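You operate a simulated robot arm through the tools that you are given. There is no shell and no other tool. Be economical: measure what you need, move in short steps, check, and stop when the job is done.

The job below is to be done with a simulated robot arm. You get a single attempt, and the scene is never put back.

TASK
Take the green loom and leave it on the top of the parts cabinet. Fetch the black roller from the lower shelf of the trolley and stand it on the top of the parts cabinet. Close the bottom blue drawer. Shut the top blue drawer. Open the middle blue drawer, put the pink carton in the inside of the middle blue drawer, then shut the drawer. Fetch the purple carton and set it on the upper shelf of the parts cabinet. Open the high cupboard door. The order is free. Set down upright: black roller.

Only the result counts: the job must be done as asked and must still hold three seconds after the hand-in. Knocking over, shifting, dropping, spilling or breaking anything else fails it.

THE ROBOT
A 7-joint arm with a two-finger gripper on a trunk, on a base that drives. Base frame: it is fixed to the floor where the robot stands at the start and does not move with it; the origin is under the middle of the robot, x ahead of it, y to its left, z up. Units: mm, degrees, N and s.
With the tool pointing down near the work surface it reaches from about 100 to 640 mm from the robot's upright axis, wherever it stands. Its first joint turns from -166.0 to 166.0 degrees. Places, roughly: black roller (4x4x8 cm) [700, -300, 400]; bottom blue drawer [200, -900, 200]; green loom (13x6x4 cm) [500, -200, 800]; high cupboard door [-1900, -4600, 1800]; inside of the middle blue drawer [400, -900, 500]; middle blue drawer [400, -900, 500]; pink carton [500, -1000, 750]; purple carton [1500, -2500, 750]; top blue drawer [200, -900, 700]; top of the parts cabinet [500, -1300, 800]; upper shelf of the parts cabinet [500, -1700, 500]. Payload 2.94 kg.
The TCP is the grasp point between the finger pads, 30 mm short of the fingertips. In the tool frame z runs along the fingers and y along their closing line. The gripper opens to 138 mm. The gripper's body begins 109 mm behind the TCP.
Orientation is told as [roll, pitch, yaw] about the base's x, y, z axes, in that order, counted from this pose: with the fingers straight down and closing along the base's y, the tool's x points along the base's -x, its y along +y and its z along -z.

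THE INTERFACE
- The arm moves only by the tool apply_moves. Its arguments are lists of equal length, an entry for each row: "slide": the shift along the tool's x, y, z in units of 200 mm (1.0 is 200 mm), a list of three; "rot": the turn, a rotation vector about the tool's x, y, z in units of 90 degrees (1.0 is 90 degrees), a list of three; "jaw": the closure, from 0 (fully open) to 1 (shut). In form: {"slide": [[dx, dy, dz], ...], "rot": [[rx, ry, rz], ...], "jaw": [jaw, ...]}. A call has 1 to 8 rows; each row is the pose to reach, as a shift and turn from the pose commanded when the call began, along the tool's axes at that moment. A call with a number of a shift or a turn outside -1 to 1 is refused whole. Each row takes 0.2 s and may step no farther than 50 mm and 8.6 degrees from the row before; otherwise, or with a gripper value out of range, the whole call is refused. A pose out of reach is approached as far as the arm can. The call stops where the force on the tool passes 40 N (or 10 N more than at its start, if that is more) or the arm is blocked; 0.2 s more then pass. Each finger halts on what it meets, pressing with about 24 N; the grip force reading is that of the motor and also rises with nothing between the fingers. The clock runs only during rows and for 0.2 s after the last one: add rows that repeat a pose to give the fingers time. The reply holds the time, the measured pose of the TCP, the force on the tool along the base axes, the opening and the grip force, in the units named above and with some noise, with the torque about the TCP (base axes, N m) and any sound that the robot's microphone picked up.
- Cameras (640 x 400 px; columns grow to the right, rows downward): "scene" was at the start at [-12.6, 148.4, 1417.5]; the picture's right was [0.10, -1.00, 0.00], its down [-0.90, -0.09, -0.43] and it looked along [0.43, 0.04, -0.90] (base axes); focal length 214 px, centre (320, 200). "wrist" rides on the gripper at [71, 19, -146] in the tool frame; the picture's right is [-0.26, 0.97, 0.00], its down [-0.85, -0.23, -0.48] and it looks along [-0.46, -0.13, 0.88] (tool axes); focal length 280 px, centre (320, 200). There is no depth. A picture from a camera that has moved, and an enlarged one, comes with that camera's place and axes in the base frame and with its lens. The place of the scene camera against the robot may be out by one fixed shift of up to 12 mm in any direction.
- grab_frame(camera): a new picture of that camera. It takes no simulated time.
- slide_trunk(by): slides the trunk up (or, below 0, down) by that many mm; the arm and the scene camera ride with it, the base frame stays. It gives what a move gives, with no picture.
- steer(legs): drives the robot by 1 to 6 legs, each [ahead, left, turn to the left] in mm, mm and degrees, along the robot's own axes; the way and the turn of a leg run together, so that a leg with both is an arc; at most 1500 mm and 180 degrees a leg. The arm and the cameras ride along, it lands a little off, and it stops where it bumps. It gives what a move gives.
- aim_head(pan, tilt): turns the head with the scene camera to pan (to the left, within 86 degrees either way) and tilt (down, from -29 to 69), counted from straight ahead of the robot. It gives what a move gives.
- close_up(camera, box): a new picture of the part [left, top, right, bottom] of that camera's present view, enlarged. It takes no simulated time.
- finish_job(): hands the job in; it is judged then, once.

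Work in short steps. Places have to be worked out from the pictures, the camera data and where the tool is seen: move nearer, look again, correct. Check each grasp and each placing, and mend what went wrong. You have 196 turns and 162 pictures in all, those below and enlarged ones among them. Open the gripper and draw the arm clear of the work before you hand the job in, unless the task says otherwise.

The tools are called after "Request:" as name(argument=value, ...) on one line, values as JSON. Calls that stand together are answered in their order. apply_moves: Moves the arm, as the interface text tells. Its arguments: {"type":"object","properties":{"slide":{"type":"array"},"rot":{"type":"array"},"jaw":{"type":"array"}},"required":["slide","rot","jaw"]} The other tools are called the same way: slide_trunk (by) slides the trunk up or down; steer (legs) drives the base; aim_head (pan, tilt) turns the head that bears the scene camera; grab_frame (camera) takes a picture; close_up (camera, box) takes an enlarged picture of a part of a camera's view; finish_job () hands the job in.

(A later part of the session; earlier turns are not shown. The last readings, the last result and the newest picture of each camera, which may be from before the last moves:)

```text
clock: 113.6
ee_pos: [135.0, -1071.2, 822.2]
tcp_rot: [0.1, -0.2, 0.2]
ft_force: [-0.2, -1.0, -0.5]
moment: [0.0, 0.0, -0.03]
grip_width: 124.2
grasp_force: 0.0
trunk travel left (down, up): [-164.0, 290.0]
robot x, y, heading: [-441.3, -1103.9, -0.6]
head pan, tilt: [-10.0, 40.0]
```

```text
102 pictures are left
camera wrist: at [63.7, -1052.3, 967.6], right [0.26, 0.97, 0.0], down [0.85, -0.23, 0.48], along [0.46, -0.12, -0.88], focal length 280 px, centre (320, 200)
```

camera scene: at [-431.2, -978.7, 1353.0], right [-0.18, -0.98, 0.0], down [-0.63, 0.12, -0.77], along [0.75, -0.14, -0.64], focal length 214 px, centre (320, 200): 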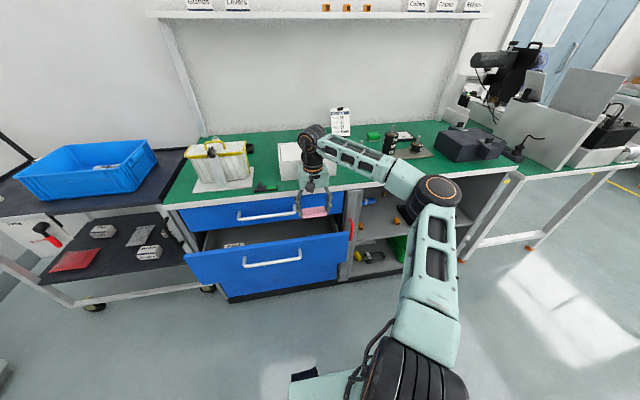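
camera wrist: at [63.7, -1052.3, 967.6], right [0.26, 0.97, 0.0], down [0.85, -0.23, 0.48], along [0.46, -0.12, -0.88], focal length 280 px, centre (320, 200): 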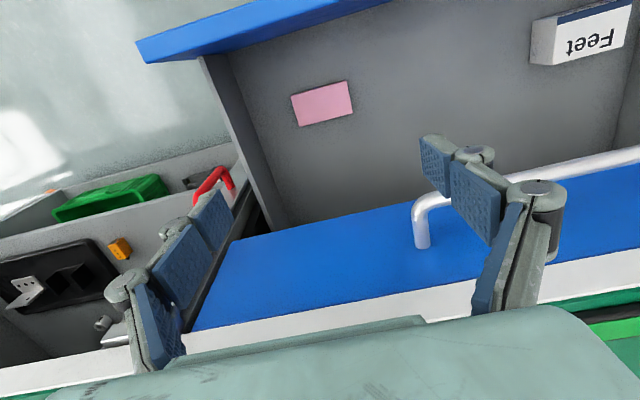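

Pink lies flat in the drawer. To shut it I back off 230 mm, tilt the tool 45° and close the fingers.

Request:
steer(legs=[[-230, 0, 0]])

Request:
apply_moves(slide=[[0, 0, 0], [0, 0, 0], [0, 0, 0], [0, 0, 0], [0, 0, 0], [0, 0, 0]], rot=[[0, -0.09, 0], [0, -0.18, 0], [0, -0.27, 0], [0, -0.36, 0], [0, -0.45, 0], [0, -0.5, 0]], jaw=[0.3, 0.5, 0.7, 0.9, 1, 1])

Request:
slide_trunk(by=-164)

Request:
grab_frame(camera="scene")

```text
clock: 115.4
ee_pos: [-98.5, -1068.0, 822.0]
tcp_rot: [0.1, -0.1, 0.4]
ft_force: [0.2, -0.6, -1.3]
moment: [0.03, 0.03, 0.01]
grip_width: 124.3
grasp_force: 0.0
trunk travel left (down, up): [-164.0, 290.0]
robot x, y, heading: [-674.0, -1104.5, -0.1]
head pan, tilt: [-10.0, 40.0]
```

```text
clock: 116.8
ee_pos: [-97.9, -1068.3, 821.9]
tcp_rot: [0.3, -45.1, 0.1]
ft_force: [0.0, 0.1, 0.3]
moment: [0.01, -0.02, -0.01]
grip_width: 0.1
grasp_force: 24.1
trunk travel left (down, up): [-164.0, 290.0]
robot x, y, heading: [-677.3, -1103.7, -0.3]
head pan, tilt: [-10.0, 40.0]
```

```text
clock: 118.7
ee_pos: [-98.5, -1068.3, 659.2]
tcp_rot: [0.2, -45.1, 0.1]
ft_force: [-0.8, 0.3, 0.9]
moment: [0.01, 0.02, -0.02]
grip_width: 0.0
grasp_force: 23.8
trunk travel left (down, up): [0.0, 454.0]
robot x, y, heading: [-678.0, -1107.3, -0.3]
head pan, tilt: [-10.0, 40.0]
```

```text
101 pictures are left
camera scene: at [-664.9, -976.9, 1149.4], right [-0.18, -0.98, 0.0], down [-0.63, 0.12, -0.77], along [0.75, -0.14, -0.64], focal length 214 px, centre (320, 200)
```

scene: 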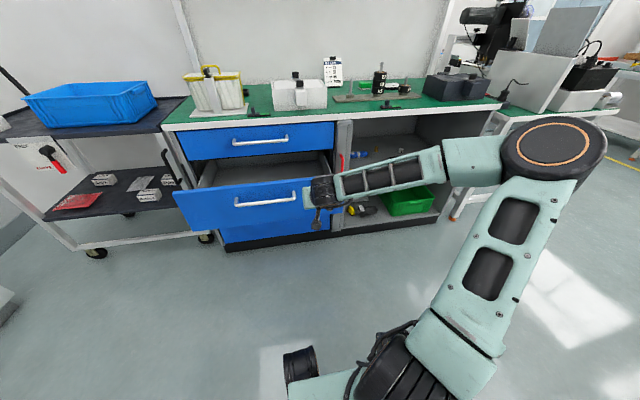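

Tip is in front of the drawer right of the handle. I drive ahead 190 mm, pushing it gently, then finish with the arm.

Request:
steer(legs=[[190, 0, 0]])

Request:
apply_moves(slide=[[-0.1, 0, 0.1], [-0.2, 0, 0.2], [-0.3, 0, 0.3], [-0.36, 0, 0.36], [-0.4, 0, 0.4], [-0.44, 0, 0.44], [-0.48, 0, 0.48]], rot=[[0, 0, 0], [0, 0, 0], [0, 0, 0], [0, 0, 0], [0, 0, 0], [0, 0, 0], [0, 0, 0]], jaw=[1, 1, 1, 1, 1, 1, 1])

Request:
grab_frame(camera="scene")

```text
clock: 120.2
ee_pos: [93.0, -1068.3, 658.9]
tcp_rot: [0.2, -45.1, 0.2]
ft_force: [0.7, 0.6, -0.6]
moment: [0.0, -0.01, 0.02]
grip_width: 0.0
grasp_force: 28.2
trunk travel left (down, up): [0.0, 454.0]
robot x, y, heading: [-484.4, -1107.8, -0.2]
head pan, tilt: [-10.0, 40.0]
```

```text
clock: 121.7
ee_pos: [213.9, -1067.3, 658.9]
tcp_rot: [0.1, -44.6, 0.2]
ft_force: [-18.6, -3.2, 8.4]
moment: [0.0, -0.04, -0.04]
grip_width: 5.5
grasp_force: 28.5
trunk travel left (down, up): [0.0, 454.0]
robot x, y, heading: [-485.9, -1103.5, -0.2]
head pan, tilt: [-10.0, 40.0]
stopped in row 7: the force on the tool passed its limit at 55 N (the readings are from after the stop); the commanded pose is now the measured one
```

```text
100 pictures are left
camera scene: at [-477.1, -978.2, 1149.6], right [-0.18, -0.98, 0.0], down [-0.63, 0.11, -0.77], along [0.76, -0.14, -0.64], focal length 214 px, centre (320, 200)
```

scene: 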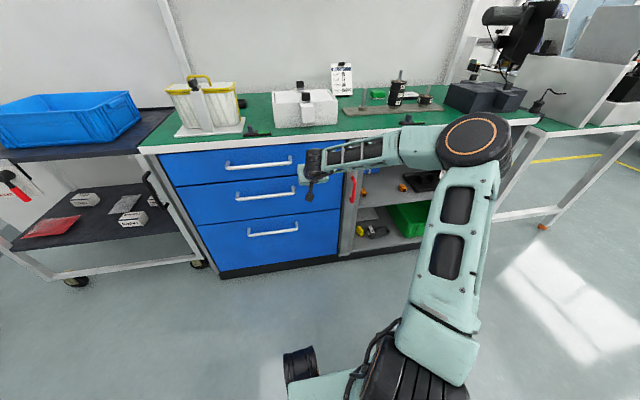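

Stop force at the same depth as the others: the middle drawer is shut. Next the trolley: I back off and drive left in front of it.

Request:
steer(legs=[[-260, 0, 0], [0, 900, 0]])

Request:
aim_head(pan=-5, tilt=25)

Request:
grab_frame(camera="scene")

Request:
close_up(camera="scene", box=[200, 120, 440, 290])

```text
clock: 131.5
ee_pos: [-32.5, -167.1, 657.5]
tcp_rot: [0.2, -44.4, -0.4]
ft_force: [0.0, 0.2, -0.2]
moment: [-0.02, -0.02, -0.01]
grip_width: 0.0
grasp_force: 28.4
trunk travel left (down, up): [0.0, 454.0]
robot x, y, heading: [-733.4, -196.5, -0.8]
head pan, tilt: [-10.0, 40.0]
```

```text
clock: 132.3
ee_pos: [-33.4, -167.6, 656.2]
tcp_rot: [0.3, -44.6, -0.6]
ft_force: [-0.1, -0.6, -0.3]
moment: [-0.01, -0.03, -0.04]
grip_width: 0.2
grasp_force: 28.7
trunk travel left (down, up): [0.0, 454.0]
robot x, y, heading: [-733.2, -198.6, -0.9]
head pan, tilt: [-5.0, 25.0]
```

```text
99 pictures are left
camera scene: at [-714.6, -63.0, 1172.6], right [-0.1, -0.99, 0.0], down [-0.42, 0.04, -0.91], along [0.9, -0.09, -0.42], focal length 214 px, centre (320, 200)
```

scene: 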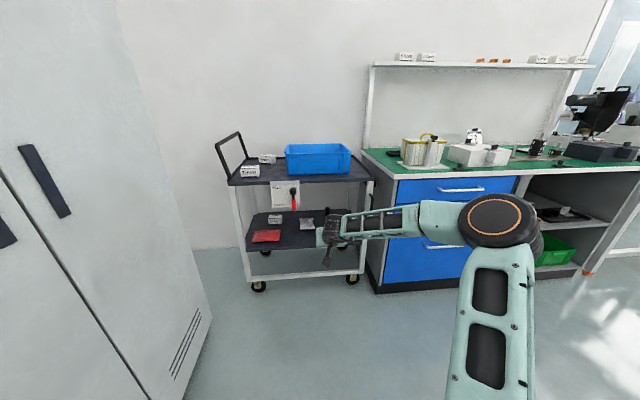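

```text
2.35 times, centred on (320, 205) of scene
camera zoom: at [-714.6, -63.0, 1172.6], right [-0.1, -0.99, 0.0], down [-0.42, 0.04, -0.91], along [0.9, -0.09, -0.42], focal length 505 px, centre (320, 188)
```

zoom: 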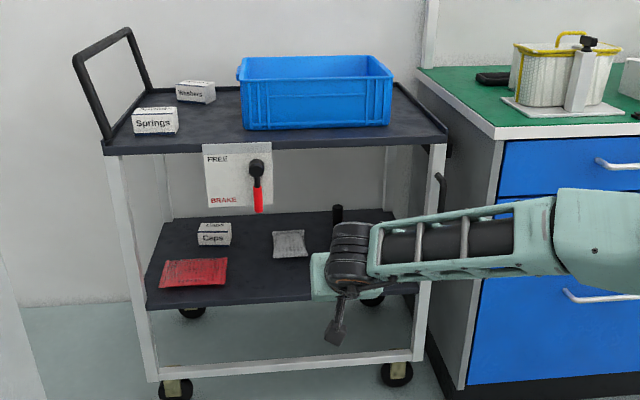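

By two views the roller stands at ≈(715,-264), z 365–445 on the lower shelf, with the "Shims" box in front (≈588,-273). I'll reach in at ~30° below horizontal; first I try that pose here in free space.

Request:
apply_moves(slide=[[0.1, 0, 0.1], [0.2, 0, 0.2], [0.3, 0, 0.3], [0.4, 0, 0.4], [0.5, 0, 0.5], [0.6, 0, 0.6], [0.7, 0, 0.7], [0.8, 0, 0.8]], rot=[[0, -0.06, 0], [0, -0.12, 0], [0, -0.17, 0], [0, -0.17, 0], [0, -0.17, 0], [0, -0.17, 0], [0, -0.17, 0], [0, -0.17, 0]], jaw=[0.8, 0.6, 0.5, 0.5, 0.5, 0.5, 0.5, 0.5])

Request:
grab_frame(camera="scene")

```text
clock: 134.1
ee_pos: [-35.6, -167.5, 430.2]
tcp_rot: [0.3, -59.9, -0.6]
ft_force: [1.1, -0.5, -0.1]
moment: [0.0, 0.0, 0.0]
grip_width: 69.3
grasp_force: 0.1
trunk travel left (down, up): [0.0, 454.0]
robot x, y, heading: [-733.6, -194.0, -0.7]
head pan, tilt: [-5.0, 25.0]
```

```text
97 pictures are left
camera scene: at [-714.7, -63.0, 1172.8], right [-0.1, -0.99, 0.0], down [-0.42, 0.04, -0.91], along [0.9, -0.09, -0.42], focal length 214 px, centre (320, 200)
```

scene: 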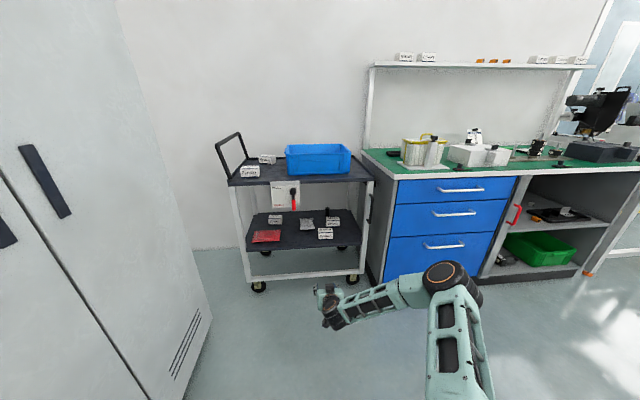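

That pose is reachable, but the elbow swings out to the right. I test a longer extension (160 mm more), which should straighten the arm.

Request:
apply_moves(slide=[[-0.1, 0, 0.173], [-0.2, 0, 0.346], [-0.3, 0, 0.52], [-0.4, 0, 0.69], [-0.45, 0, 0.78]], rot=[[0, 0, 0], [0, 0, 0], [0, 0, 0], [0, 0, 0], [0, 0, 0]], jaw=[0.5, 0.5, 0.5, 0.5, 0.5])

Request:
grab_frame(camera="scene")

```text
clock: 135.3
ee_pos: [132.3, -173.3, 438.6]
tcp_rot: [0.4, -59.8, -0.7]
ft_force: [0.9, -0.9, 0.0]
moment: [0.01, 0.02, -0.02]
grip_width: 68.9
grasp_force: 0.1
out of reach, approached as far as the arm can: row 5
trunk travel left (down, up): [0.0, 454.0]
robot x, y, heading: [-733.0, -194.2, -0.6]
head pan, tilt: [-5.0, 25.0]
```

```text
96 pictures are left
camera scene: at [-714.6, -63.0, 1172.7], right [-0.1, -0.99, 0.0], down [-0.42, 0.04, -0.91], along [0.9, -0.09, -0.42], focal length 214 px, centre (320, 200)
```

scene: 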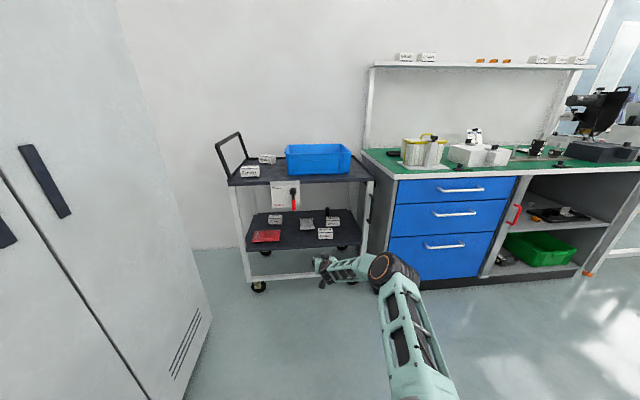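

Nearly full reach (865 mm) there. To keep the forearm low under the upper shelf I test the tool displaced to the robot's right (robot standing further left).

Request:
apply_moves(slide=[[0.06, -0.2, -0.1], [0.1, -0.4, -0.18], [0.1, -0.6, -0.2], [0.1, -0.8, -0.2], [0.1, -1, -0.2]], rot=[[0, 0, 0], [0, 0, 0], [0, 0, 0], [0, 0, 0], [0, 0, 0]], jaw=[0.5, 0.5, 0.5, 0.5, 0.5])

Request:
grab_frame(camera="scene")

```text
clock: 136.5
ee_pos: [91.2, -372.3, 441.9]
tcp_rot: [0.2, -59.8, -0.6]
ft_force: [0.6, -0.2, 1.6]
moment: [-0.02, 0.04, -0.03]
grip_width: 69.0
grasp_force: 0.0
trunk travel left (down, up): [0.0, 454.0]
robot x, y, heading: [-734.2, -200.8, -0.9]
head pan, tilt: [-5.0, 25.0]
```

```text
95 pictures are left
camera scene: at [-714.5, -62.9, 1172.7], right [-0.1, -0.99, 0.0], down [-0.42, 0.04, -0.91], along [0.9, -0.09, -0.42], focal length 214 px, centre (320, 200)
```

scene: 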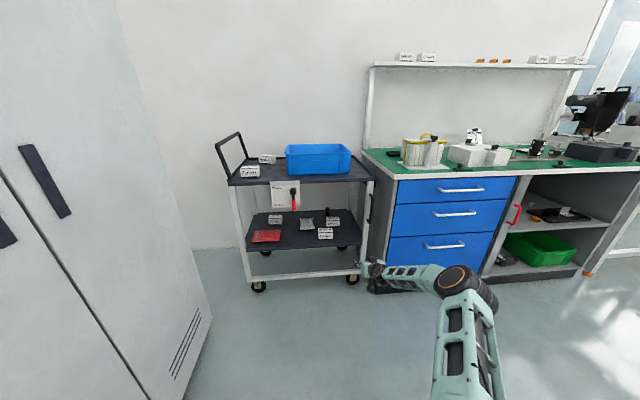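

The camera under the gripper would graze the Shims box; with the tool rolled 180° it rides on top. I pull in a bit and try that roll in free space.

Request:
apply_moves(slide=[[0.08, 0.2, -0.14], [0.1, 0.4, -0.2], [0.1, 0.6, -0.2], [0.1, 0.8, -0.2], [0.1, 1, -0.2]], rot=[[0, 0, 0], [0, 0, 0], [0, 0, 0], [0, 0, 0], [0, 0, 0]], jaw=[0.5, 0.5, 0.5, 0.5, 0.5])

Request:
apply_moves(slide=[[0, 0, 0], [0, 0, 0], [0, 0, 0], [0, 0, 0], [0, 0, 0], [0, 0, 0], [0, 0, 0], [0, 0, 0]], rot=[[0, 0, 0.09], [0, 0, 0.18], [0, 0, 0.27], [0, 0, 0.36], [0, 0, 0.45], [0, 0, 0.54], [0, 0, 0.63], [0, 0, 0.72]], jaw=[0.5, 0.5, 0.5, 0.5, 0.5, 0.5, 0.5, 0.5])

Request:
apply_moves(slide=[[0, 0, 0], [0, 0, 0], [0, 0, 0], [0, 0, 0], [0, 0, 0], [0, 0, 0], [0, 0, 0], [0, 0, 0]], rot=[[0, 0, 0.09], [0, 0, 0.18], [0, 0, 0.27], [0, 0, 0.36], [0, 0, 0.45], [0, 0, 0.54], [0, 0, 0.63], [0, 0, 0.72]], jaw=[0.5, 0.5, 0.5, 0.5, 0.5, 0.5, 0.5, 0.5])

Request:
apply_moves(slide=[[0, 0, 0], [0, 0, 0], [0, 0, 0], [0, 0, 0], [0, 0, 0], [0, 0, 0], [0, 0, 0]], rot=[[0, 0, 0.09], [0, 0, 0.18], [0, 0, 0.27], [0, 0, 0.36], [0, 0, 0.45], [0, 0, 0.54], [0, 0, 0.56]], jaw=[0.5, 0.5, 0.5, 0.5, 0.5, 0.5, 0.5])

```text
refused: row 1 steps farther than a row can; nothing moved
```

```text
clock: 138.3
ee_pos: [88.6, -372.5, 440.6]
tcp_rot: [57.5, -21.4, -77.2]
ft_force: [-0.3, -0.2, 0.1]
moment: [0.01, 0.02, 0.02]
grip_width: 69.2
grasp_force: 0.1
trunk travel left (down, up): [0.0, 454.0]
robot x, y, heading: [-735.9, -198.8, -0.7]
head pan, tilt: [-5.0, 25.0]
```

```text
clock: 140.1
ee_pos: [89.4, -371.2, 440.2]
tcp_rot: [52.8, 33.7, -113.1]
ft_force: [-0.1, 0.0, -0.2]
moment: [-0.01, 0.02, 0.02]
grip_width: 69.2
grasp_force: 0.0
trunk travel left (down, up): [0.0, 454.0]
robot x, y, heading: [-735.5, -196.5, -0.8]
head pan, tilt: [-5.0, 25.0]
```

```text
clock: 141.7
ee_pos: [89.3, -371.7, 440.4]
tcp_rot: [-0.5, 59.8, 179.1]
ft_force: [0.2, -0.2, -0.1]
moment: [0.01, 0.01, -0.01]
grip_width: 69.1
grasp_force: 0.0
trunk travel left (down, up): [0.0, 454.0]
robot x, y, heading: [-733.2, -194.1, -0.7]
head pan, tilt: [-5.0, 25.0]
```

The roll works. Now I tilt 15° nearer horizontal and bring the tool in front of the robot at long reach.

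Request:
apply_moves(slide=[[0, -0.2, 0], [0, -0.4, 0], [0, -0.6, 0], [0, -0.8, 0], [0, -1, 0]], rot=[[0, 0.08, 0], [0, 0.16, 0], [0, 0.167, 0], [0, 0.167, 0], [0, 0.167, 0]], jaw=[0.5, 0.5, 0.5, 0.5, 0.5])

Request:
grab_frame(camera="scene")

Request:
grab_frame(camera="wrist")

```text
clock: 142.9
ee_pos: [85.4, -171.3, 449.8]
tcp_rot: [-0.4, 74.9, 179.2]
ft_force: [-0.3, -0.6, 0.2]
moment: [-0.02, -0.03, 0.04]
grip_width: 69.2
grasp_force: 0.0
out of reach, approached as far as the arm can: row 2, 3, 4, 5
trunk travel left (down, up): [0.0, 454.0]
robot x, y, heading: [-734.6, -197.9, -1.0]
head pan, tilt: [-5.0, 25.0]
```

```text
94 pictures are left
camera scene: at [-714.6, -63.1, 1172.7], right [-0.1, -0.99, 0.0], down [-0.42, 0.04, -0.91], along [0.9, -0.09, -0.42], focal length 214 px, centre (320, 200)
```

scene: 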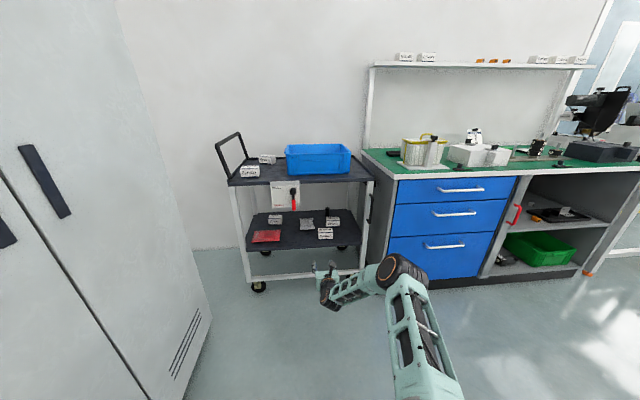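

```text
93 pictures are left
camera wrist: at [-37.1, -189.2, 555.7], right [-0.08, -0.96, -0.25], down [-0.68, 0.24, -0.69], along [0.73, 0.12, -0.67], focal length 280 px, centre (320, 200)
```

wrist: 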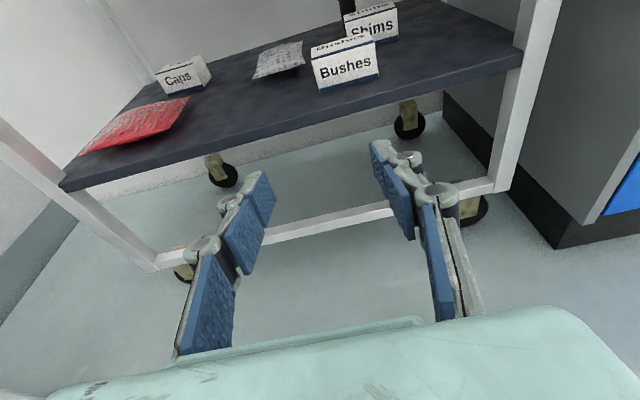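

I extend further to straighten the arm and see how far it goes at this pitch.

Request:
apply_moves(slide=[[0.04, 0, 0.19], [0.08, 0, 0.38], [0.1, 0, 0.5]], rot=[[0, 0, 0], [0, 0, 0], [0, 0, 0]], jaw=[0.5, 0.5, 0.5])

Request:
close_up(camera="scene", box=[220, 120, 440, 320])

Request:
grab_frame(camera="wrist")

```text
clock: 143.7
ee_pos: [146.4, -184.4, 484.8]
tcp_rot: [-0.4, 74.8, 179.3]
ft_force: [-0.7, 0.6, 0.8]
moment: [0.03, -0.02, 0.0]
grip_width: 69.0
grasp_force: 0.1
out of reach, approached as far as the arm can: row 1, 2, 3
trunk travel left (down, up): [0.0, 454.0]
robot x, y, heading: [-734.6, -194.2, -1.0]
head pan, tilt: [-5.0, 25.0]
```

```text
2.00 times, centred on (330, 220) of scene
camera zoom: at [-714.5, -63.0, 1172.7], right [-0.1, -0.99, 0.0], down [-0.42, 0.04, -0.91], along [0.9, -0.09, -0.42], focal length 429 px, centre (300, 160)
```

zoom: 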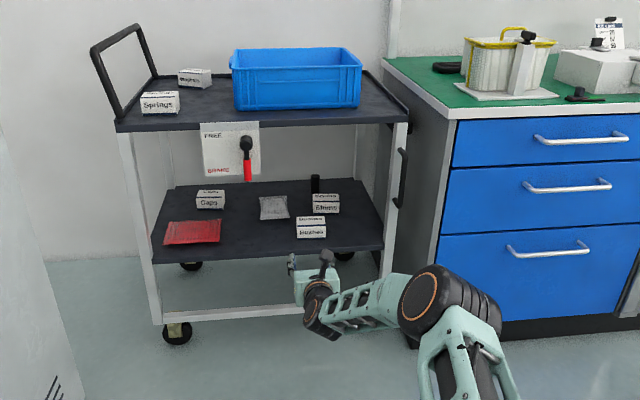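

```text
91 pictures are left
camera wrist: at [25.1, -201.6, 590.1], right [-0.07, -0.96, -0.26], down [-0.68, 0.24, -0.69], along [0.73, 0.12, -0.67], focal length 280 px, centre (320, 200)
```

wrist: 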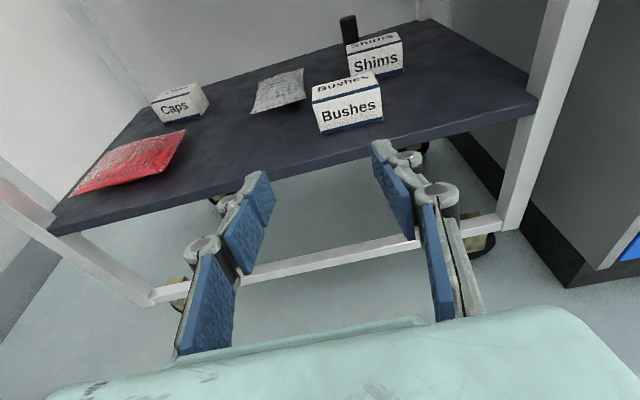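

Geometry: arm nearly straight here; lower shelf z≈368, box tops ≈412, roller ≈(715,-272), top 445. I set pitch about -70°, lower slightly, and raise the trunk 28 mm for entering.

Request:
apply_moves(slide=[[-0.15, 0, -0.06], [-0.308, 0, -0.125], [-0.308, 0, -0.125]], rot=[[0, -0.055, 0], [0, -0.055, 0], [0, -0.055, 0]], jaw=[0.5, 0.5, 0.5])

Request:
slide_trunk(by=28)

```text
clock: 144.5
ee_pos: [110.4, -184.1, 441.3]
tcp_rot: [-0.4, 69.9, 179.4]
ft_force: [0.6, -0.5, -0.2]
moment: [-0.02, -0.02, 0.0]
grip_width: 68.9
grasp_force: 0.0
out of reach, approached as far as the arm can: row 2, 3
trunk travel left (down, up): [0.0, 454.0]
robot x, y, heading: [-733.9, -198.9, -0.9]
head pan, tilt: [-5.0, 25.0]
```

```text
clock: 145.2
ee_pos: [110.3, -184.8, 470.8]
tcp_rot: [-0.4, 69.9, 179.3]
ft_force: [0.3, 0.4, -0.8]
moment: [-0.03, 0.01, -0.04]
grip_width: 69.1
grasp_force: 0.1
trunk travel left (down, up): [-28.0, 426.0]
robot x, y, heading: [-734.5, -197.6, -1.1]
head pan, tilt: [-5.0, 25.0]
```

I drive ahead 230 mm and right 78 mm, then check the view.

Request:
steer(legs=[[230, -78, 0]])

Request:
grab_frame(camera="wrist")

Request:
grab_frame(camera="scene")

```text
clock: 147.0
ee_pos: [338.4, -258.0, 471.0]
tcp_rot: [-0.4, 70.0, 179.8]
ft_force: [-0.3, -1.0, -0.9]
moment: [0.03, 0.0, 0.01]
grip_width: 68.7
grasp_force: 0.1
trunk travel left (down, up): [-28.0, 426.0]
robot x, y, heading: [-504.5, -275.9, -0.4]
head pan, tilt: [-5.0, 25.0]
```

```text
90 pictures are left
camera wrist: at [226.2, -276.7, 587.2], right [-0.09, -0.96, -0.25], down [-0.74, 0.23, -0.63], along [0.67, 0.13, -0.73], focal length 280 px, centre (320, 200)
```

wrist: 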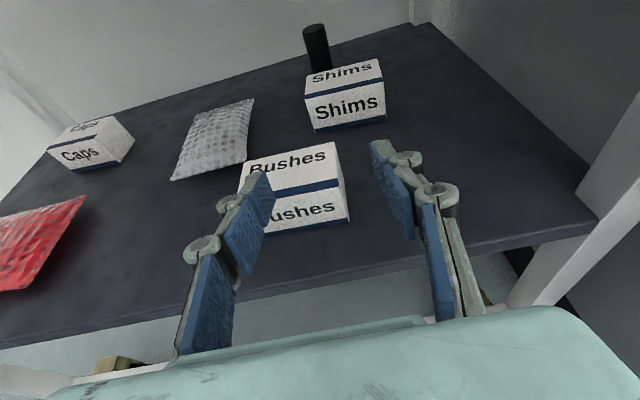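

```text
89 pictures are left
camera scene: at [-487.7, -143.4, 1200.7], right [-0.1, -1.0, 0.0], down [-0.42, 0.04, -0.91], along [0.9, -0.09, -0.42], focal length 214 px, centre (320, 200)
```

scene: 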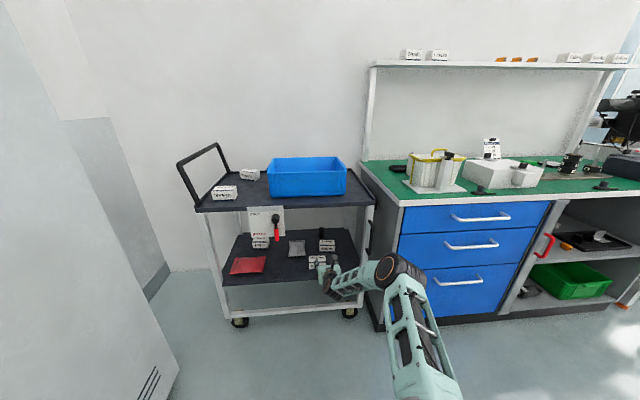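

Roller at y≈-274, x≈690–715. I drive 215 mm ahead with 15 mm right, then check clearances.

Request:
steer(legs=[[215, -15, 0]])

Request:
grab_frame(camera="wrist")

Request:
grab_frame(camera="scene")

```text
clock: 148.7
ee_pos: [553.0, -275.3, 471.5]
tcp_rot: [-0.4, 69.9, 179.7]
ft_force: [-1.1, 0.1, -0.1]
moment: [0.0, -0.02, 0.0]
grip_width: 69.1
grasp_force: 0.1
trunk travel left (down, up): [-28.0, 426.0]
robot x, y, heading: [-289.7, -293.5, -0.5]
head pan, tilt: [-5.0, 25.0]
```

```text
88 pictures are left
camera wrist: at [440.8, -294.3, 587.2], right [-0.09, -0.96, -0.25], down [-0.74, 0.23, -0.63], along [0.67, 0.13, -0.73], focal length 280 px, centre (320, 200)
```

wrist: 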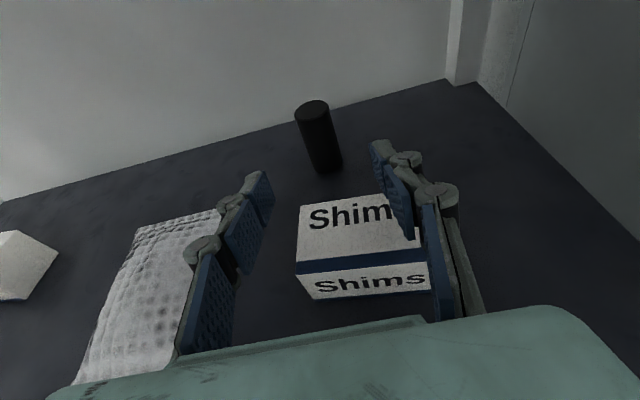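

```text
87 pictures are left
camera scene: at [-273.0, -160.2, 1200.7], right [-0.1, -1.0, 0.0], down [-0.42, 0.04, -0.91], along [0.9, -0.09, -0.42], focal length 214 px, centre (320, 200)
```

scene: 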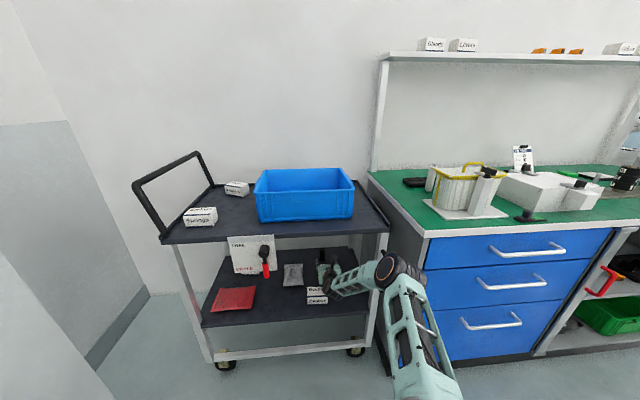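

Roller centre ≈(692,-269). I advance 127 mm with 7 mm left; the fingers should straddle it.

Request:
steer(legs=[[127, 7, 0]])

Request:
grab_frame(camera="wrist")

Request:
close_up(camera="scene", box=[250, 150, 450, 350])

```text
clock: 149.9
ee_pos: [680.7, -270.6, 469.7]
tcp_rot: [-0.4, 69.8, 179.6]
ft_force: [0.4, 0.3, 0.3]
moment: [0.0, 0.0, -0.02]
grip_width: 69.2
grasp_force: 0.1
trunk travel left (down, up): [-28.0, 426.0]
robot x, y, heading: [-164.3, -286.4, -0.7]
head pan, tilt: [-5.0, 25.0]
```

```text
86 pictures are left
camera wrist: at [567.8, -290.5, 587.2], right [-0.09, -0.96, -0.25], down [-0.74, 0.23, -0.63], along [0.67, 0.13, -0.73], focal length 280 px, centre (320, 200)
```

wrist: 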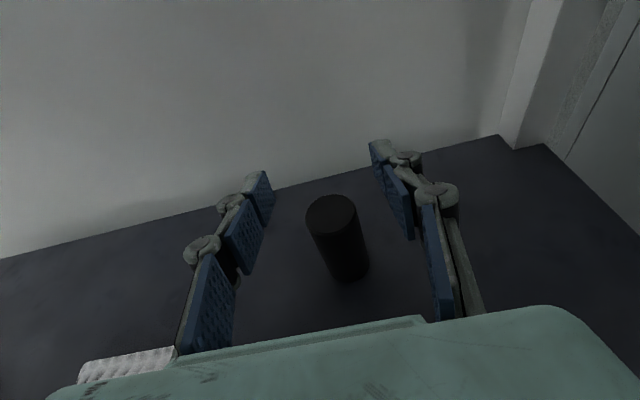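

```text
2.00 times, centred on (350, 250) of scene
camera zoom: at [-145.7, -154.7, 1200.7], right [-0.1, -1.0, 0.0], down [-0.42, 0.04, -0.91], along [0.9, -0.09, -0.42], focal length 429 px, centre (260, 100)
```

zoom: 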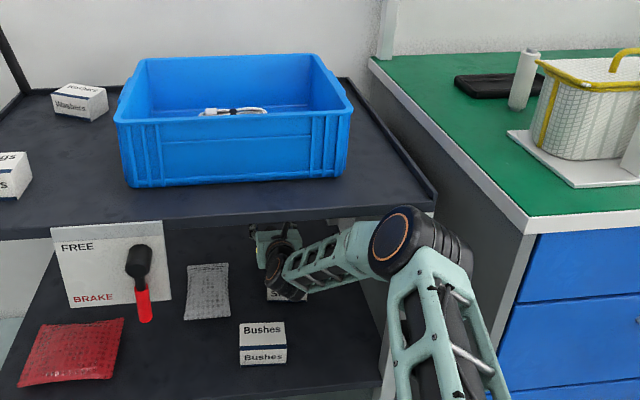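

The roller stands centred between the fingers. I lower the trunk the 28 mm and look again.

Request:
slide_trunk(by=-28)

Request:
grab_frame(camera="wrist")

```text
clock: 150.7
ee_pos: [680.7, -271.1, 443.1]
tcp_rot: [-0.4, 69.7, 179.5]
ft_force: [0.2, 0.1, 0.1]
moment: [-0.04, 0.02, 0.01]
grip_width: 68.7
grasp_force: 0.0
trunk travel left (down, up): [0.0, 454.0]
robot x, y, heading: [-167.4, -289.8, -0.8]
head pan, tilt: [-5.0, 25.0]
```

```text
84 pictures are left
camera wrist: at [567.8, -290.5, 559.1], right [-0.09, -0.96, -0.25], down [-0.74, 0.23, -0.63], along [0.67, 0.13, -0.73], focal length 280 px, centre (320, 200)
```

wrist: 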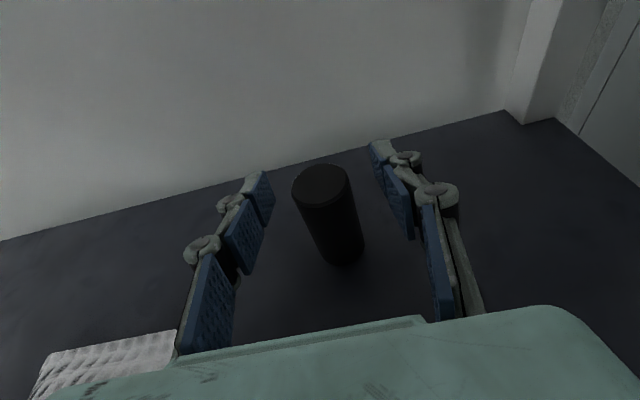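

I nudge 8 mm back and 10 mm down for a deeper bite, then close.

Request:
apply_moves(slide=[[-0.06, 0, -0.02], [-0.06, 0, -0.02], [-0.06, 0, -0.02], [-0.06, 0, -0.02], [-0.06, 0, -0.02]], rot=[[0, 0, 0], [0, 0, 0], [0, 0, 0], [0, 0, 0], [0, 0, 0]], jaw=[0.5, 0.6, 0.75, 0.85, 0.85])

Request:
grab_frame(camera="wrist")

```text
clock: 151.9
ee_pos: [681.0, -272.1, 443.1]
tcp_rot: [-0.4, 69.9, 179.6]
ft_force: [0.4, -1.1, 1.1]
moment: [-0.04, -0.03, 0.0]
grip_width: 31.9
grasp_force: 24.0
out of reach, approached as far as the arm can: row 1, 2, 3, 4, 5
trunk travel left (down, up): [0.0, 454.0]
robot x, y, heading: [-167.0, -289.0, -0.6]
head pan, tilt: [-5.0, 25.0]
```

```text
83 pictures are left
camera wrist: at [567.9, -290.8, 559.3], right [-0.09, -0.96, -0.25], down [-0.74, 0.23, -0.63], along [0.67, 0.12, -0.73], focal length 280 px, centre (320, 200)
```

wrist: 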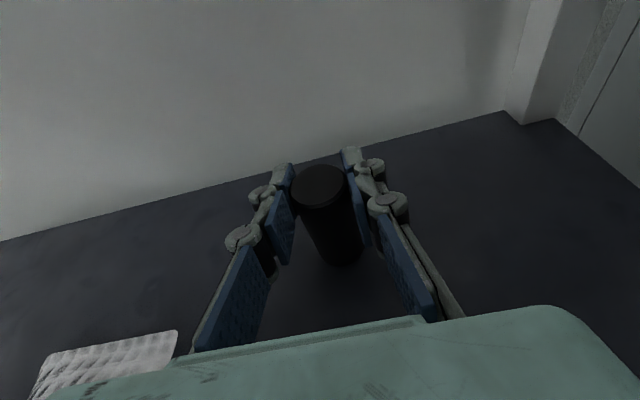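

Gripped (32 mm). I lift 22 mm, back 50 mm (more forearm clearance under the upper shelf), then lift further over the boxes.

Request:
slide_trunk(by=22)

Request:
steer(legs=[[-48, 0, 0]])

Request:
slide_trunk(by=48)

Request:
grab_frame(camera="wrist")

Request:
grab_frame(camera="scene")

```text
clock: 152.5
ee_pos: [679.1, -271.4, 464.9]
tcp_rot: [-0.4, 69.8, 179.5]
ft_force: [-0.2, 0.3, -1.7]
moment: [0.01, -0.02, 0.03]
grip_width: 32.1
grasp_force: 24.0
trunk travel left (down, up): [-22.0, 432.0]
robot x, y, heading: [-164.8, -288.9, -0.7]
head pan, tilt: [-5.0, 25.0]
```

```text
clock: 153.4
ee_pos: [631.9, -270.8, 464.4]
tcp_rot: [-0.4, 69.8, 179.5]
ft_force: [0.3, -0.4, -1.0]
moment: [0.03, 0.01, -0.02]
grip_width: 31.5
grasp_force: 23.5
trunk travel left (down, up): [-22.0, 432.0]
robot x, y, heading: [-210.9, -287.5, -0.6]
head pan, tilt: [-5.0, 25.0]
```

```text
clock: 154.3
ee_pos: [633.7, -270.8, 512.7]
tcp_rot: [-0.3, 69.8, 179.7]
ft_force: [-0.2, -0.5, -0.8]
moment: [-0.01, 0.02, 0.05]
grip_width: 31.4
grasp_force: 24.0
trunk travel left (down, up): [-70.0, 384.0]
robot x, y, heading: [-214.7, -288.7, -0.4]
head pan, tilt: [-5.0, 25.0]
```

```text
82 pictures are left
camera wrist: at [520.2, -289.7, 628.9], right [-0.09, -0.96, -0.25], down [-0.74, 0.23, -0.63], along [0.67, 0.13, -0.73], focal length 280 px, centre (320, 200)
```

wrist: 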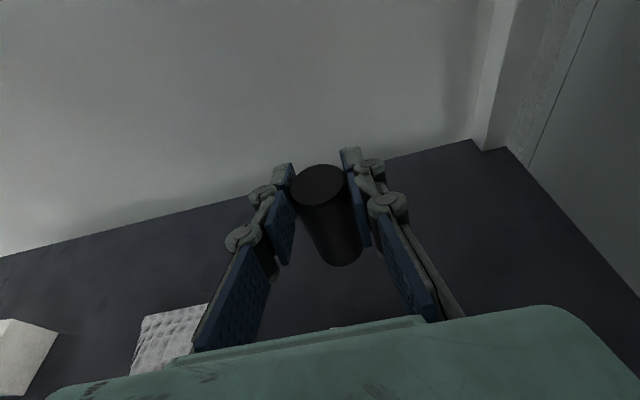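

```text
81 pictures are left
camera scene: at [-193.1, -154.1, 1242.7], right [-0.1, -1.0, 0.0], down [-0.42, 0.04, -0.91], along [0.9, -0.09, -0.42], focal length 214 px, centre (320, 200)
```

scene: 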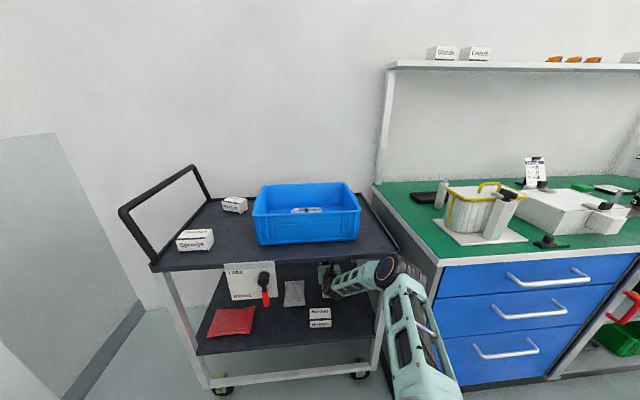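

The roller hangs upright and free. I back out of the trolley, raise the trunk, and drive right toward the bench's free front strip.

Request:
steer(legs=[[-540, 0, 0]])

Request:
slide_trunk(by=384)

Request:
apply_moves(slide=[[0.19, 0, -0.07], [0.38, 0, -0.14], [0.56, 0, -0.2]], rot=[[0, 0, 0], [0, 0, 0], [0, 0, 0]], jaw=[0.85, 0.85, 0.85])

Request:
steer(legs=[[0, -1110, 0]])

Request:
grab_frame(camera="scene")

Request:
grab_frame(camera="wrist")

```text
clock: 157.5
ee_pos: [84.3, -265.0, 512.4]
tcp_rot: [-0.4, 69.8, 179.6]
ft_force: [-0.4, -0.6, -0.4]
moment: [-0.01, -0.01, -0.02]
grip_width: 31.5
grasp_force: 24.4
trunk travel left (down, up): [-70.0, 384.0]
robot x, y, heading: [-765.3, -281.3, -0.7]
head pan, tilt: [-5.0, 25.0]
```

```text
clock: 161.2
ee_pos: [83.2, -264.1, 894.9]
tcp_rot: [-0.4, 69.8, 179.6]
ft_force: [0.7, -0.8, -1.9]
moment: [0.01, 0.02, -0.03]
grip_width: 31.5
grasp_force: 24.2
trunk travel left (down, up): [-454.0, 0.0]
robot x, y, heading: [-757.5, -283.6, -0.5]
head pan, tilt: [-5.0, 25.0]
```

```text
clock: 162.0
ee_pos: [81.5, -265.3, 1014.4]
tcp_rot: [-0.5, 69.8, 179.7]
ft_force: [-0.1, 0.2, -0.2]
moment: [-0.04, 0.01, 0.02]
grip_width: 31.6
grasp_force: 23.9
trunk travel left (down, up): [-454.0, 0.0]
robot x, y, heading: [-763.9, -284.6, -0.4]
head pan, tilt: [-5.0, 25.0]
```

```text
clock: 172.1
ee_pos: [75.7, -1376.5, 1014.6]
tcp_rot: [-0.3, 69.8, -180.0]
ft_force: [-0.2, 0.2, -0.7]
moment: [0.01, 0.01, -0.02]
grip_width: 31.7
grasp_force: 24.0
trunk travel left (down, up): [-454.0, 0.0]
robot x, y, heading: [-768.9, -1405.6, 0.0]
head pan, tilt: [-5.0, 25.0]
```

```text
80 pictures are left
camera scene: at [-750.2, -1267.9, 1626.4], right [-0.09, -1.0, 0.0], down [-0.42, 0.04, -0.91], along [0.9, -0.08, -0.42], focal length 214 px, centre (320, 200)
```

scene: 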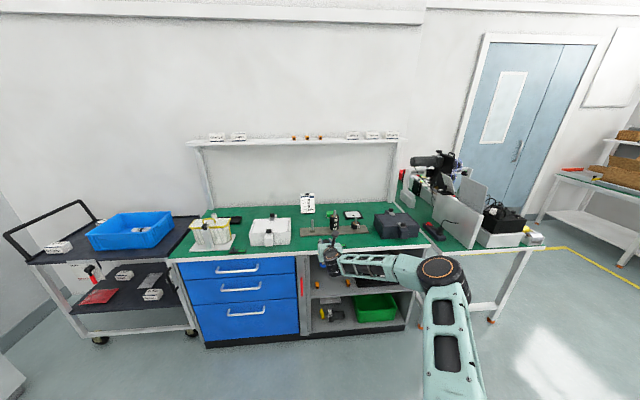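

```text
79 pictures are left
camera wrist: at [-36.7, -1397.5, 1131.5], right [-0.08, -0.97, -0.25], down [-0.74, 0.23, -0.63], along [0.67, 0.13, -0.73], focal length 280 px, centre (320, 200)
```

wrist: 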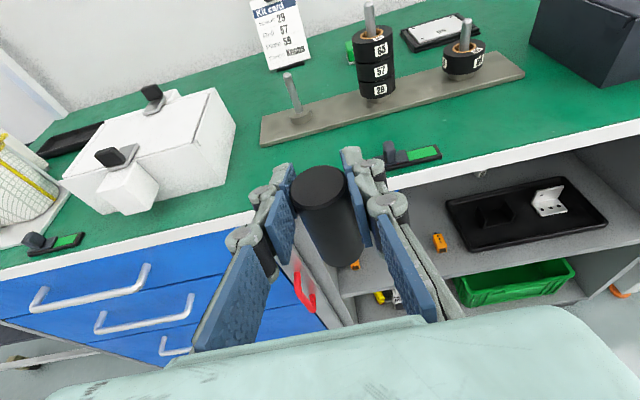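

The strip in front of the fixture (x 230–385, y -1190..-1440) is free. I drive ahead 232 mm and check.

Request:
steer(legs=[[232, 0, 0]])

Request:
slide_trunk(by=-70)

Request:
grab_frame(camera="wrist")

```text
clock: 173.8
ee_pos: [306.3, -1378.1, 1013.8]
tcp_rot: [-0.3, 69.8, -180.0]
ft_force: [0.4, -0.3, -2.1]
moment: [-0.03, 0.0, 0.01]
grip_width: 31.6
grasp_force: 23.7
trunk travel left (down, up): [-454.0, 0.0]
robot x, y, heading: [-542.2, -1405.3, -0.4]
head pan, tilt: [-5.0, 25.0]
```

```text
clock: 174.9
ee_pos: [306.4, -1378.5, 944.3]
tcp_rot: [-0.4, 69.8, -180.0]
ft_force: [0.1, -0.2, -0.7]
moment: [0.01, 0.01, 0.0]
grip_width: 31.5
grasp_force: 24.1
trunk travel left (down, up): [-384.0, 70.0]
robot x, y, heading: [-537.3, -1401.6, -0.2]
head pan, tilt: [-5.0, 25.0]
```

```text
78 pictures are left
camera wrist: at [194.0, -1398.3, 1061.6], right [-0.08, -0.97, -0.25], down [-0.74, 0.23, -0.63], along [0.67, 0.13, -0.73], focal length 280 px, centre (320, 200)
```

wrist: 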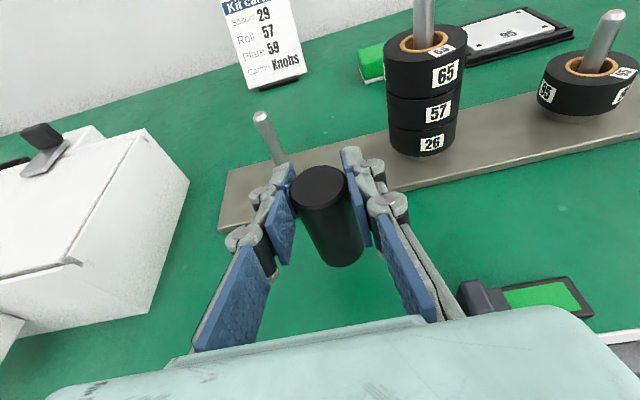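

About 20 mm above the mat. I lower 16 mm, then in small steps to contact.

Request:
slide_trunk(by=-16)

Request:
slide_trunk(by=-5)

Request:
slide_trunk(by=-4)

```text
clock: 175.6
ee_pos: [307.2, -1378.8, 928.7]
tcp_rot: [-0.3, 69.8, -180.0]
ft_force: [-0.7, -0.5, -0.4]
moment: [0.0, 0.0, 0.0]
grip_width: 31.6
grasp_force: 23.9
trunk travel left (down, up): [-368.0, 86.0]
robot x, y, heading: [-536.4, -1404.1, -0.1]
head pan, tilt: [-5.0, 25.0]
```

```text
clock: 176.1
ee_pos: [306.2, -1378.2, 923.8]
tcp_rot: [-0.5, 69.8, -180.1]
ft_force: [0.8, 0.2, -0.5]
moment: [0.0, 0.01, 0.0]
grip_width: 31.8
grasp_force: 23.3
trunk travel left (down, up): [-363.0, 91.0]
robot x, y, heading: [-538.7, -1397.3, -0.2]
head pan, tilt: [-5.0, 25.0]
```

```text
clock: 176.6
ee_pos: [306.8, -1379.3, 919.9]
tcp_rot: [-0.4, 69.8, -180.0]
ft_force: [-1.1, -0.3, -0.7]
moment: [0.01, -0.02, -0.01]
grip_width: 31.6
grasp_force: 23.9
trunk travel left (down, up): [-359.0, 95.0]
robot x, y, heading: [-540.3, -1402.3, -0.2]
head pan, tilt: [-5.0, 25.0]
```

No contact yet; I continue in small steps.

Request:
slide_trunk(by=-4)

Request:
slide_trunk(by=-4)

Request:
slide_trunk(by=-4)

```text
clock: 177.2
ee_pos: [306.3, -1378.7, 915.7]
tcp_rot: [-0.4, 69.8, -180.1]
ft_force: [0.1, 0.2, -0.5]
moment: [-0.01, 0.0, 0.0]
grip_width: 31.5
grasp_force: 23.5
trunk travel left (down, up): [-355.0, 99.0]
robot x, y, heading: [-538.6, -1404.0, -0.2]
head pan, tilt: [-5.0, 25.0]
```

```text
clock: 177.7
ee_pos: [306.1, -1377.3, 913.6]
tcp_rot: [-0.4, 69.9, -180.0]
ft_force: [-1.1, 0.4, 3.5]
moment: [0.06, 0.02, 0.03]
grip_width: 31.2
grasp_force: 24.0
trunk travel left (down, up): [-351.0, 103.0]
robot x, y, heading: [-536.5, -1402.6, -0.1]
head pan, tilt: [-5.0, 25.0]
```

```text
clock: 178.2
ee_pos: [306.0, -1377.6, 913.4]
tcp_rot: [-0.3, 70.2, -179.9]
ft_force: [0.2, 1.3, 16.6]
moment: [0.2, 0.07, 0.04]
grip_width: 31.7
grasp_force: 23.7
trunk travel left (down, up): [-347.0, 107.0]
robot x, y, heading: [-538.4, -1399.7, 0.0]
head pan, tilt: [-5.0, 25.0]
```

Contact made. I relieve 3 mm, open the jaw and check before retreating.

Request:
slide_trunk(by=3)

Request:
apply_moves(slide=[[0, 0, 0], [0, 0, 0], [0, 0, 0], [0, 0, 0]], rot=[[0, 0, 0], [0, 0, 0], [0, 0, 0], [0, 0, 0]], jaw=[0.7, 0.6, 0.5, 0.45])

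Request:
grab_frame(camera="wrist")

```text
clock: 178.7
ee_pos: [307.4, -1379.2, 914.3]
tcp_rot: [-0.2, 70.0, -179.9]
ft_force: [7.3, 1.5, 14.4]
moment: [0.19, -0.32, -0.04]
grip_width: 31.5
grasp_force: 24.1
trunk travel left (down, up): [-350.0, 104.0]
robot x, y, heading: [-539.4, -1401.5, -0.0]
head pan, tilt: [-5.0, 25.0]
```

```text
clock: 179.7
ee_pos: [306.0, -1378.2, 909.7]
tcp_rot: [-0.4, 69.8, -180.0]
ft_force: [-0.4, 0.1, -0.2]
moment: [0.01, -0.01, 0.02]
grip_width: 76.0
grasp_force: 0.1
trunk travel left (down, up): [-350.0, 104.0]
robot x, y, heading: [-535.6, -1402.0, -0.3]
head pan, tilt: [-5.0, 25.0]
```

```text
77 pictures are left
camera wrist: at [194.0, -1398.3, 1027.4], right [-0.08, -0.97, -0.25], down [-0.74, 0.23, -0.63], along [0.67, 0.13, -0.73], focal length 280 px, centre (320, 200)
```

wrist: 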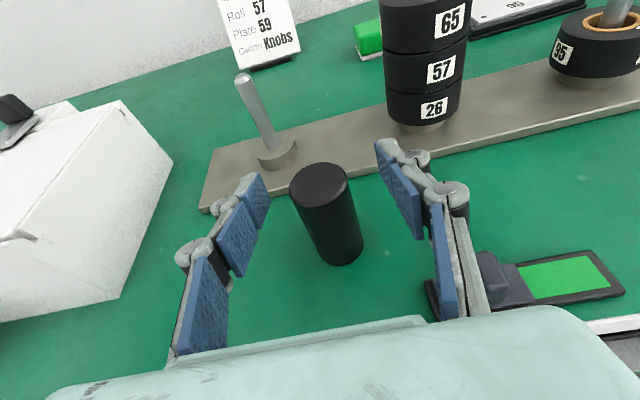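

The roller stands on the mat. I back straight out 260 mm and raise the trunk.

Request:
steer(legs=[[-260, 0, 0]])

Request:
slide_trunk(by=104)

Request:
grab_frame(camera="wrist")

```text
clock: 181.6
ee_pos: [46.4, -1378.9, 910.4]
tcp_rot: [-0.3, 69.9, 179.8]
ft_force: [-0.6, -0.2, 0.3]
moment: [0.0, -0.01, 0.03]
grip_width: 75.9
grasp_force: 0.0
trunk travel left (down, up): [-350.0, 104.0]
robot x, y, heading: [-796.0, -1399.8, -0.2]
head pan, tilt: [-5.0, 25.0]
```

```text
clock: 183.0
ee_pos: [48.2, -1379.2, 1014.8]
tcp_rot: [-0.4, 69.8, 180.0]
ft_force: [-0.7, -0.5, 0.4]
moment: [0.0, -0.02, 0.0]
grip_width: 75.9
grasp_force: 0.0
trunk travel left (down, up): [-454.0, 0.0]
robot x, y, heading: [-797.0, -1402.8, -0.3]
head pan, tilt: [-5.0, 25.0]
```

```text
76 pictures are left
camera wrist: at [-64.5, -1398.9, 1131.3], right [-0.09, -0.96, -0.25], down [-0.74, 0.23, -0.63], along [0.67, 0.13, -0.73], focal length 280 px, centre (320, 200)
```

wrist: 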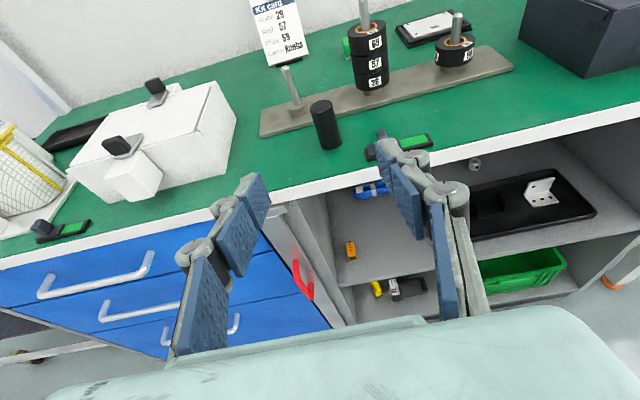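

Roller done. Now the loom: I drive to the trolley front, tool pointed down on the way.

Request:
steer(legs=[[0, 1190, 0], [400, 0, 0]])

Request:
apply_moves(slide=[[0, 0, -0.15], [0, 0, -0.3], [0, 0, -0.45], [0, 0, -0.6], [0, 0, -0.7], [0, 0, -0.8], [0, 0, -0.9], [0, 0, -1]], rot=[[0, -0.09, 0], [0, -0.18, 0], [0, -0.27, 0], [0, -0.36, 0], [0, -0.45, 0], [0, -0.54, 0], [0, -0.63, 0], [0, -0.72, 0]], jaw=[0.4, 0.3, 0.3, 0.3, 0.3, 0.3, 0.3, 0.3])

Request:
aim_head(pan=-5, tilt=40)

Request:
grab_frame(camera="scene")

```text
clock: 195.8
ee_pos: [458.4, -209.3, 1014.2]
tcp_rot: [-0.4, 69.8, 178.8]
ft_force: [0.1, 0.8, -0.3]
moment: [0.01, -0.02, -0.01]
grip_width: 75.9
grasp_force: 0.1
trunk travel left (down, up): [-454.0, 0.0]
robot x, y, heading: [-383.4, -213.5, -1.3]
head pan, tilt: [-5.0, 25.0]
```

```text
clock: 197.6
ee_pos: [269.3, -205.3, 1083.2]
tcp_rot: [-0.2, 4.9, 179.3]
ft_force: [-0.4, -0.2, 0.3]
moment: [0.0, 0.01, 0.0]
grip_width: 96.7
grasp_force: 0.2
trunk travel left (down, up): [-454.0, 0.0]
robot x, y, heading: [-386.0, -213.4, -1.5]
head pan, tilt: [-5.0, 25.0]
```

```text
clock: 198.3
ee_pos: [269.1, -206.6, 1083.2]
tcp_rot: [0.0, 5.1, 179.2]
ft_force: [-0.9, 0.4, 0.2]
moment: [-0.01, -0.02, 0.01]
grip_width: 96.7
grasp_force: 0.0
trunk travel left (down, up): [-454.0, 0.0]
robot x, y, heading: [-387.0, -215.9, -1.2]
head pan, tilt: [-5.0, 40.0]
```

```text
75 pictures are left
camera scene: at [-372.6, -81.0, 1603.1], right [-0.11, -0.99, 0.0], down [-0.64, 0.07, -0.77], along [0.76, -0.09, -0.64], focal length 214 px, centre (320, 200)
```

scene: 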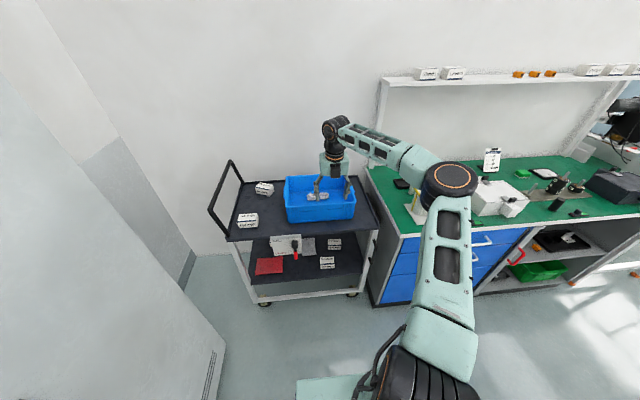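

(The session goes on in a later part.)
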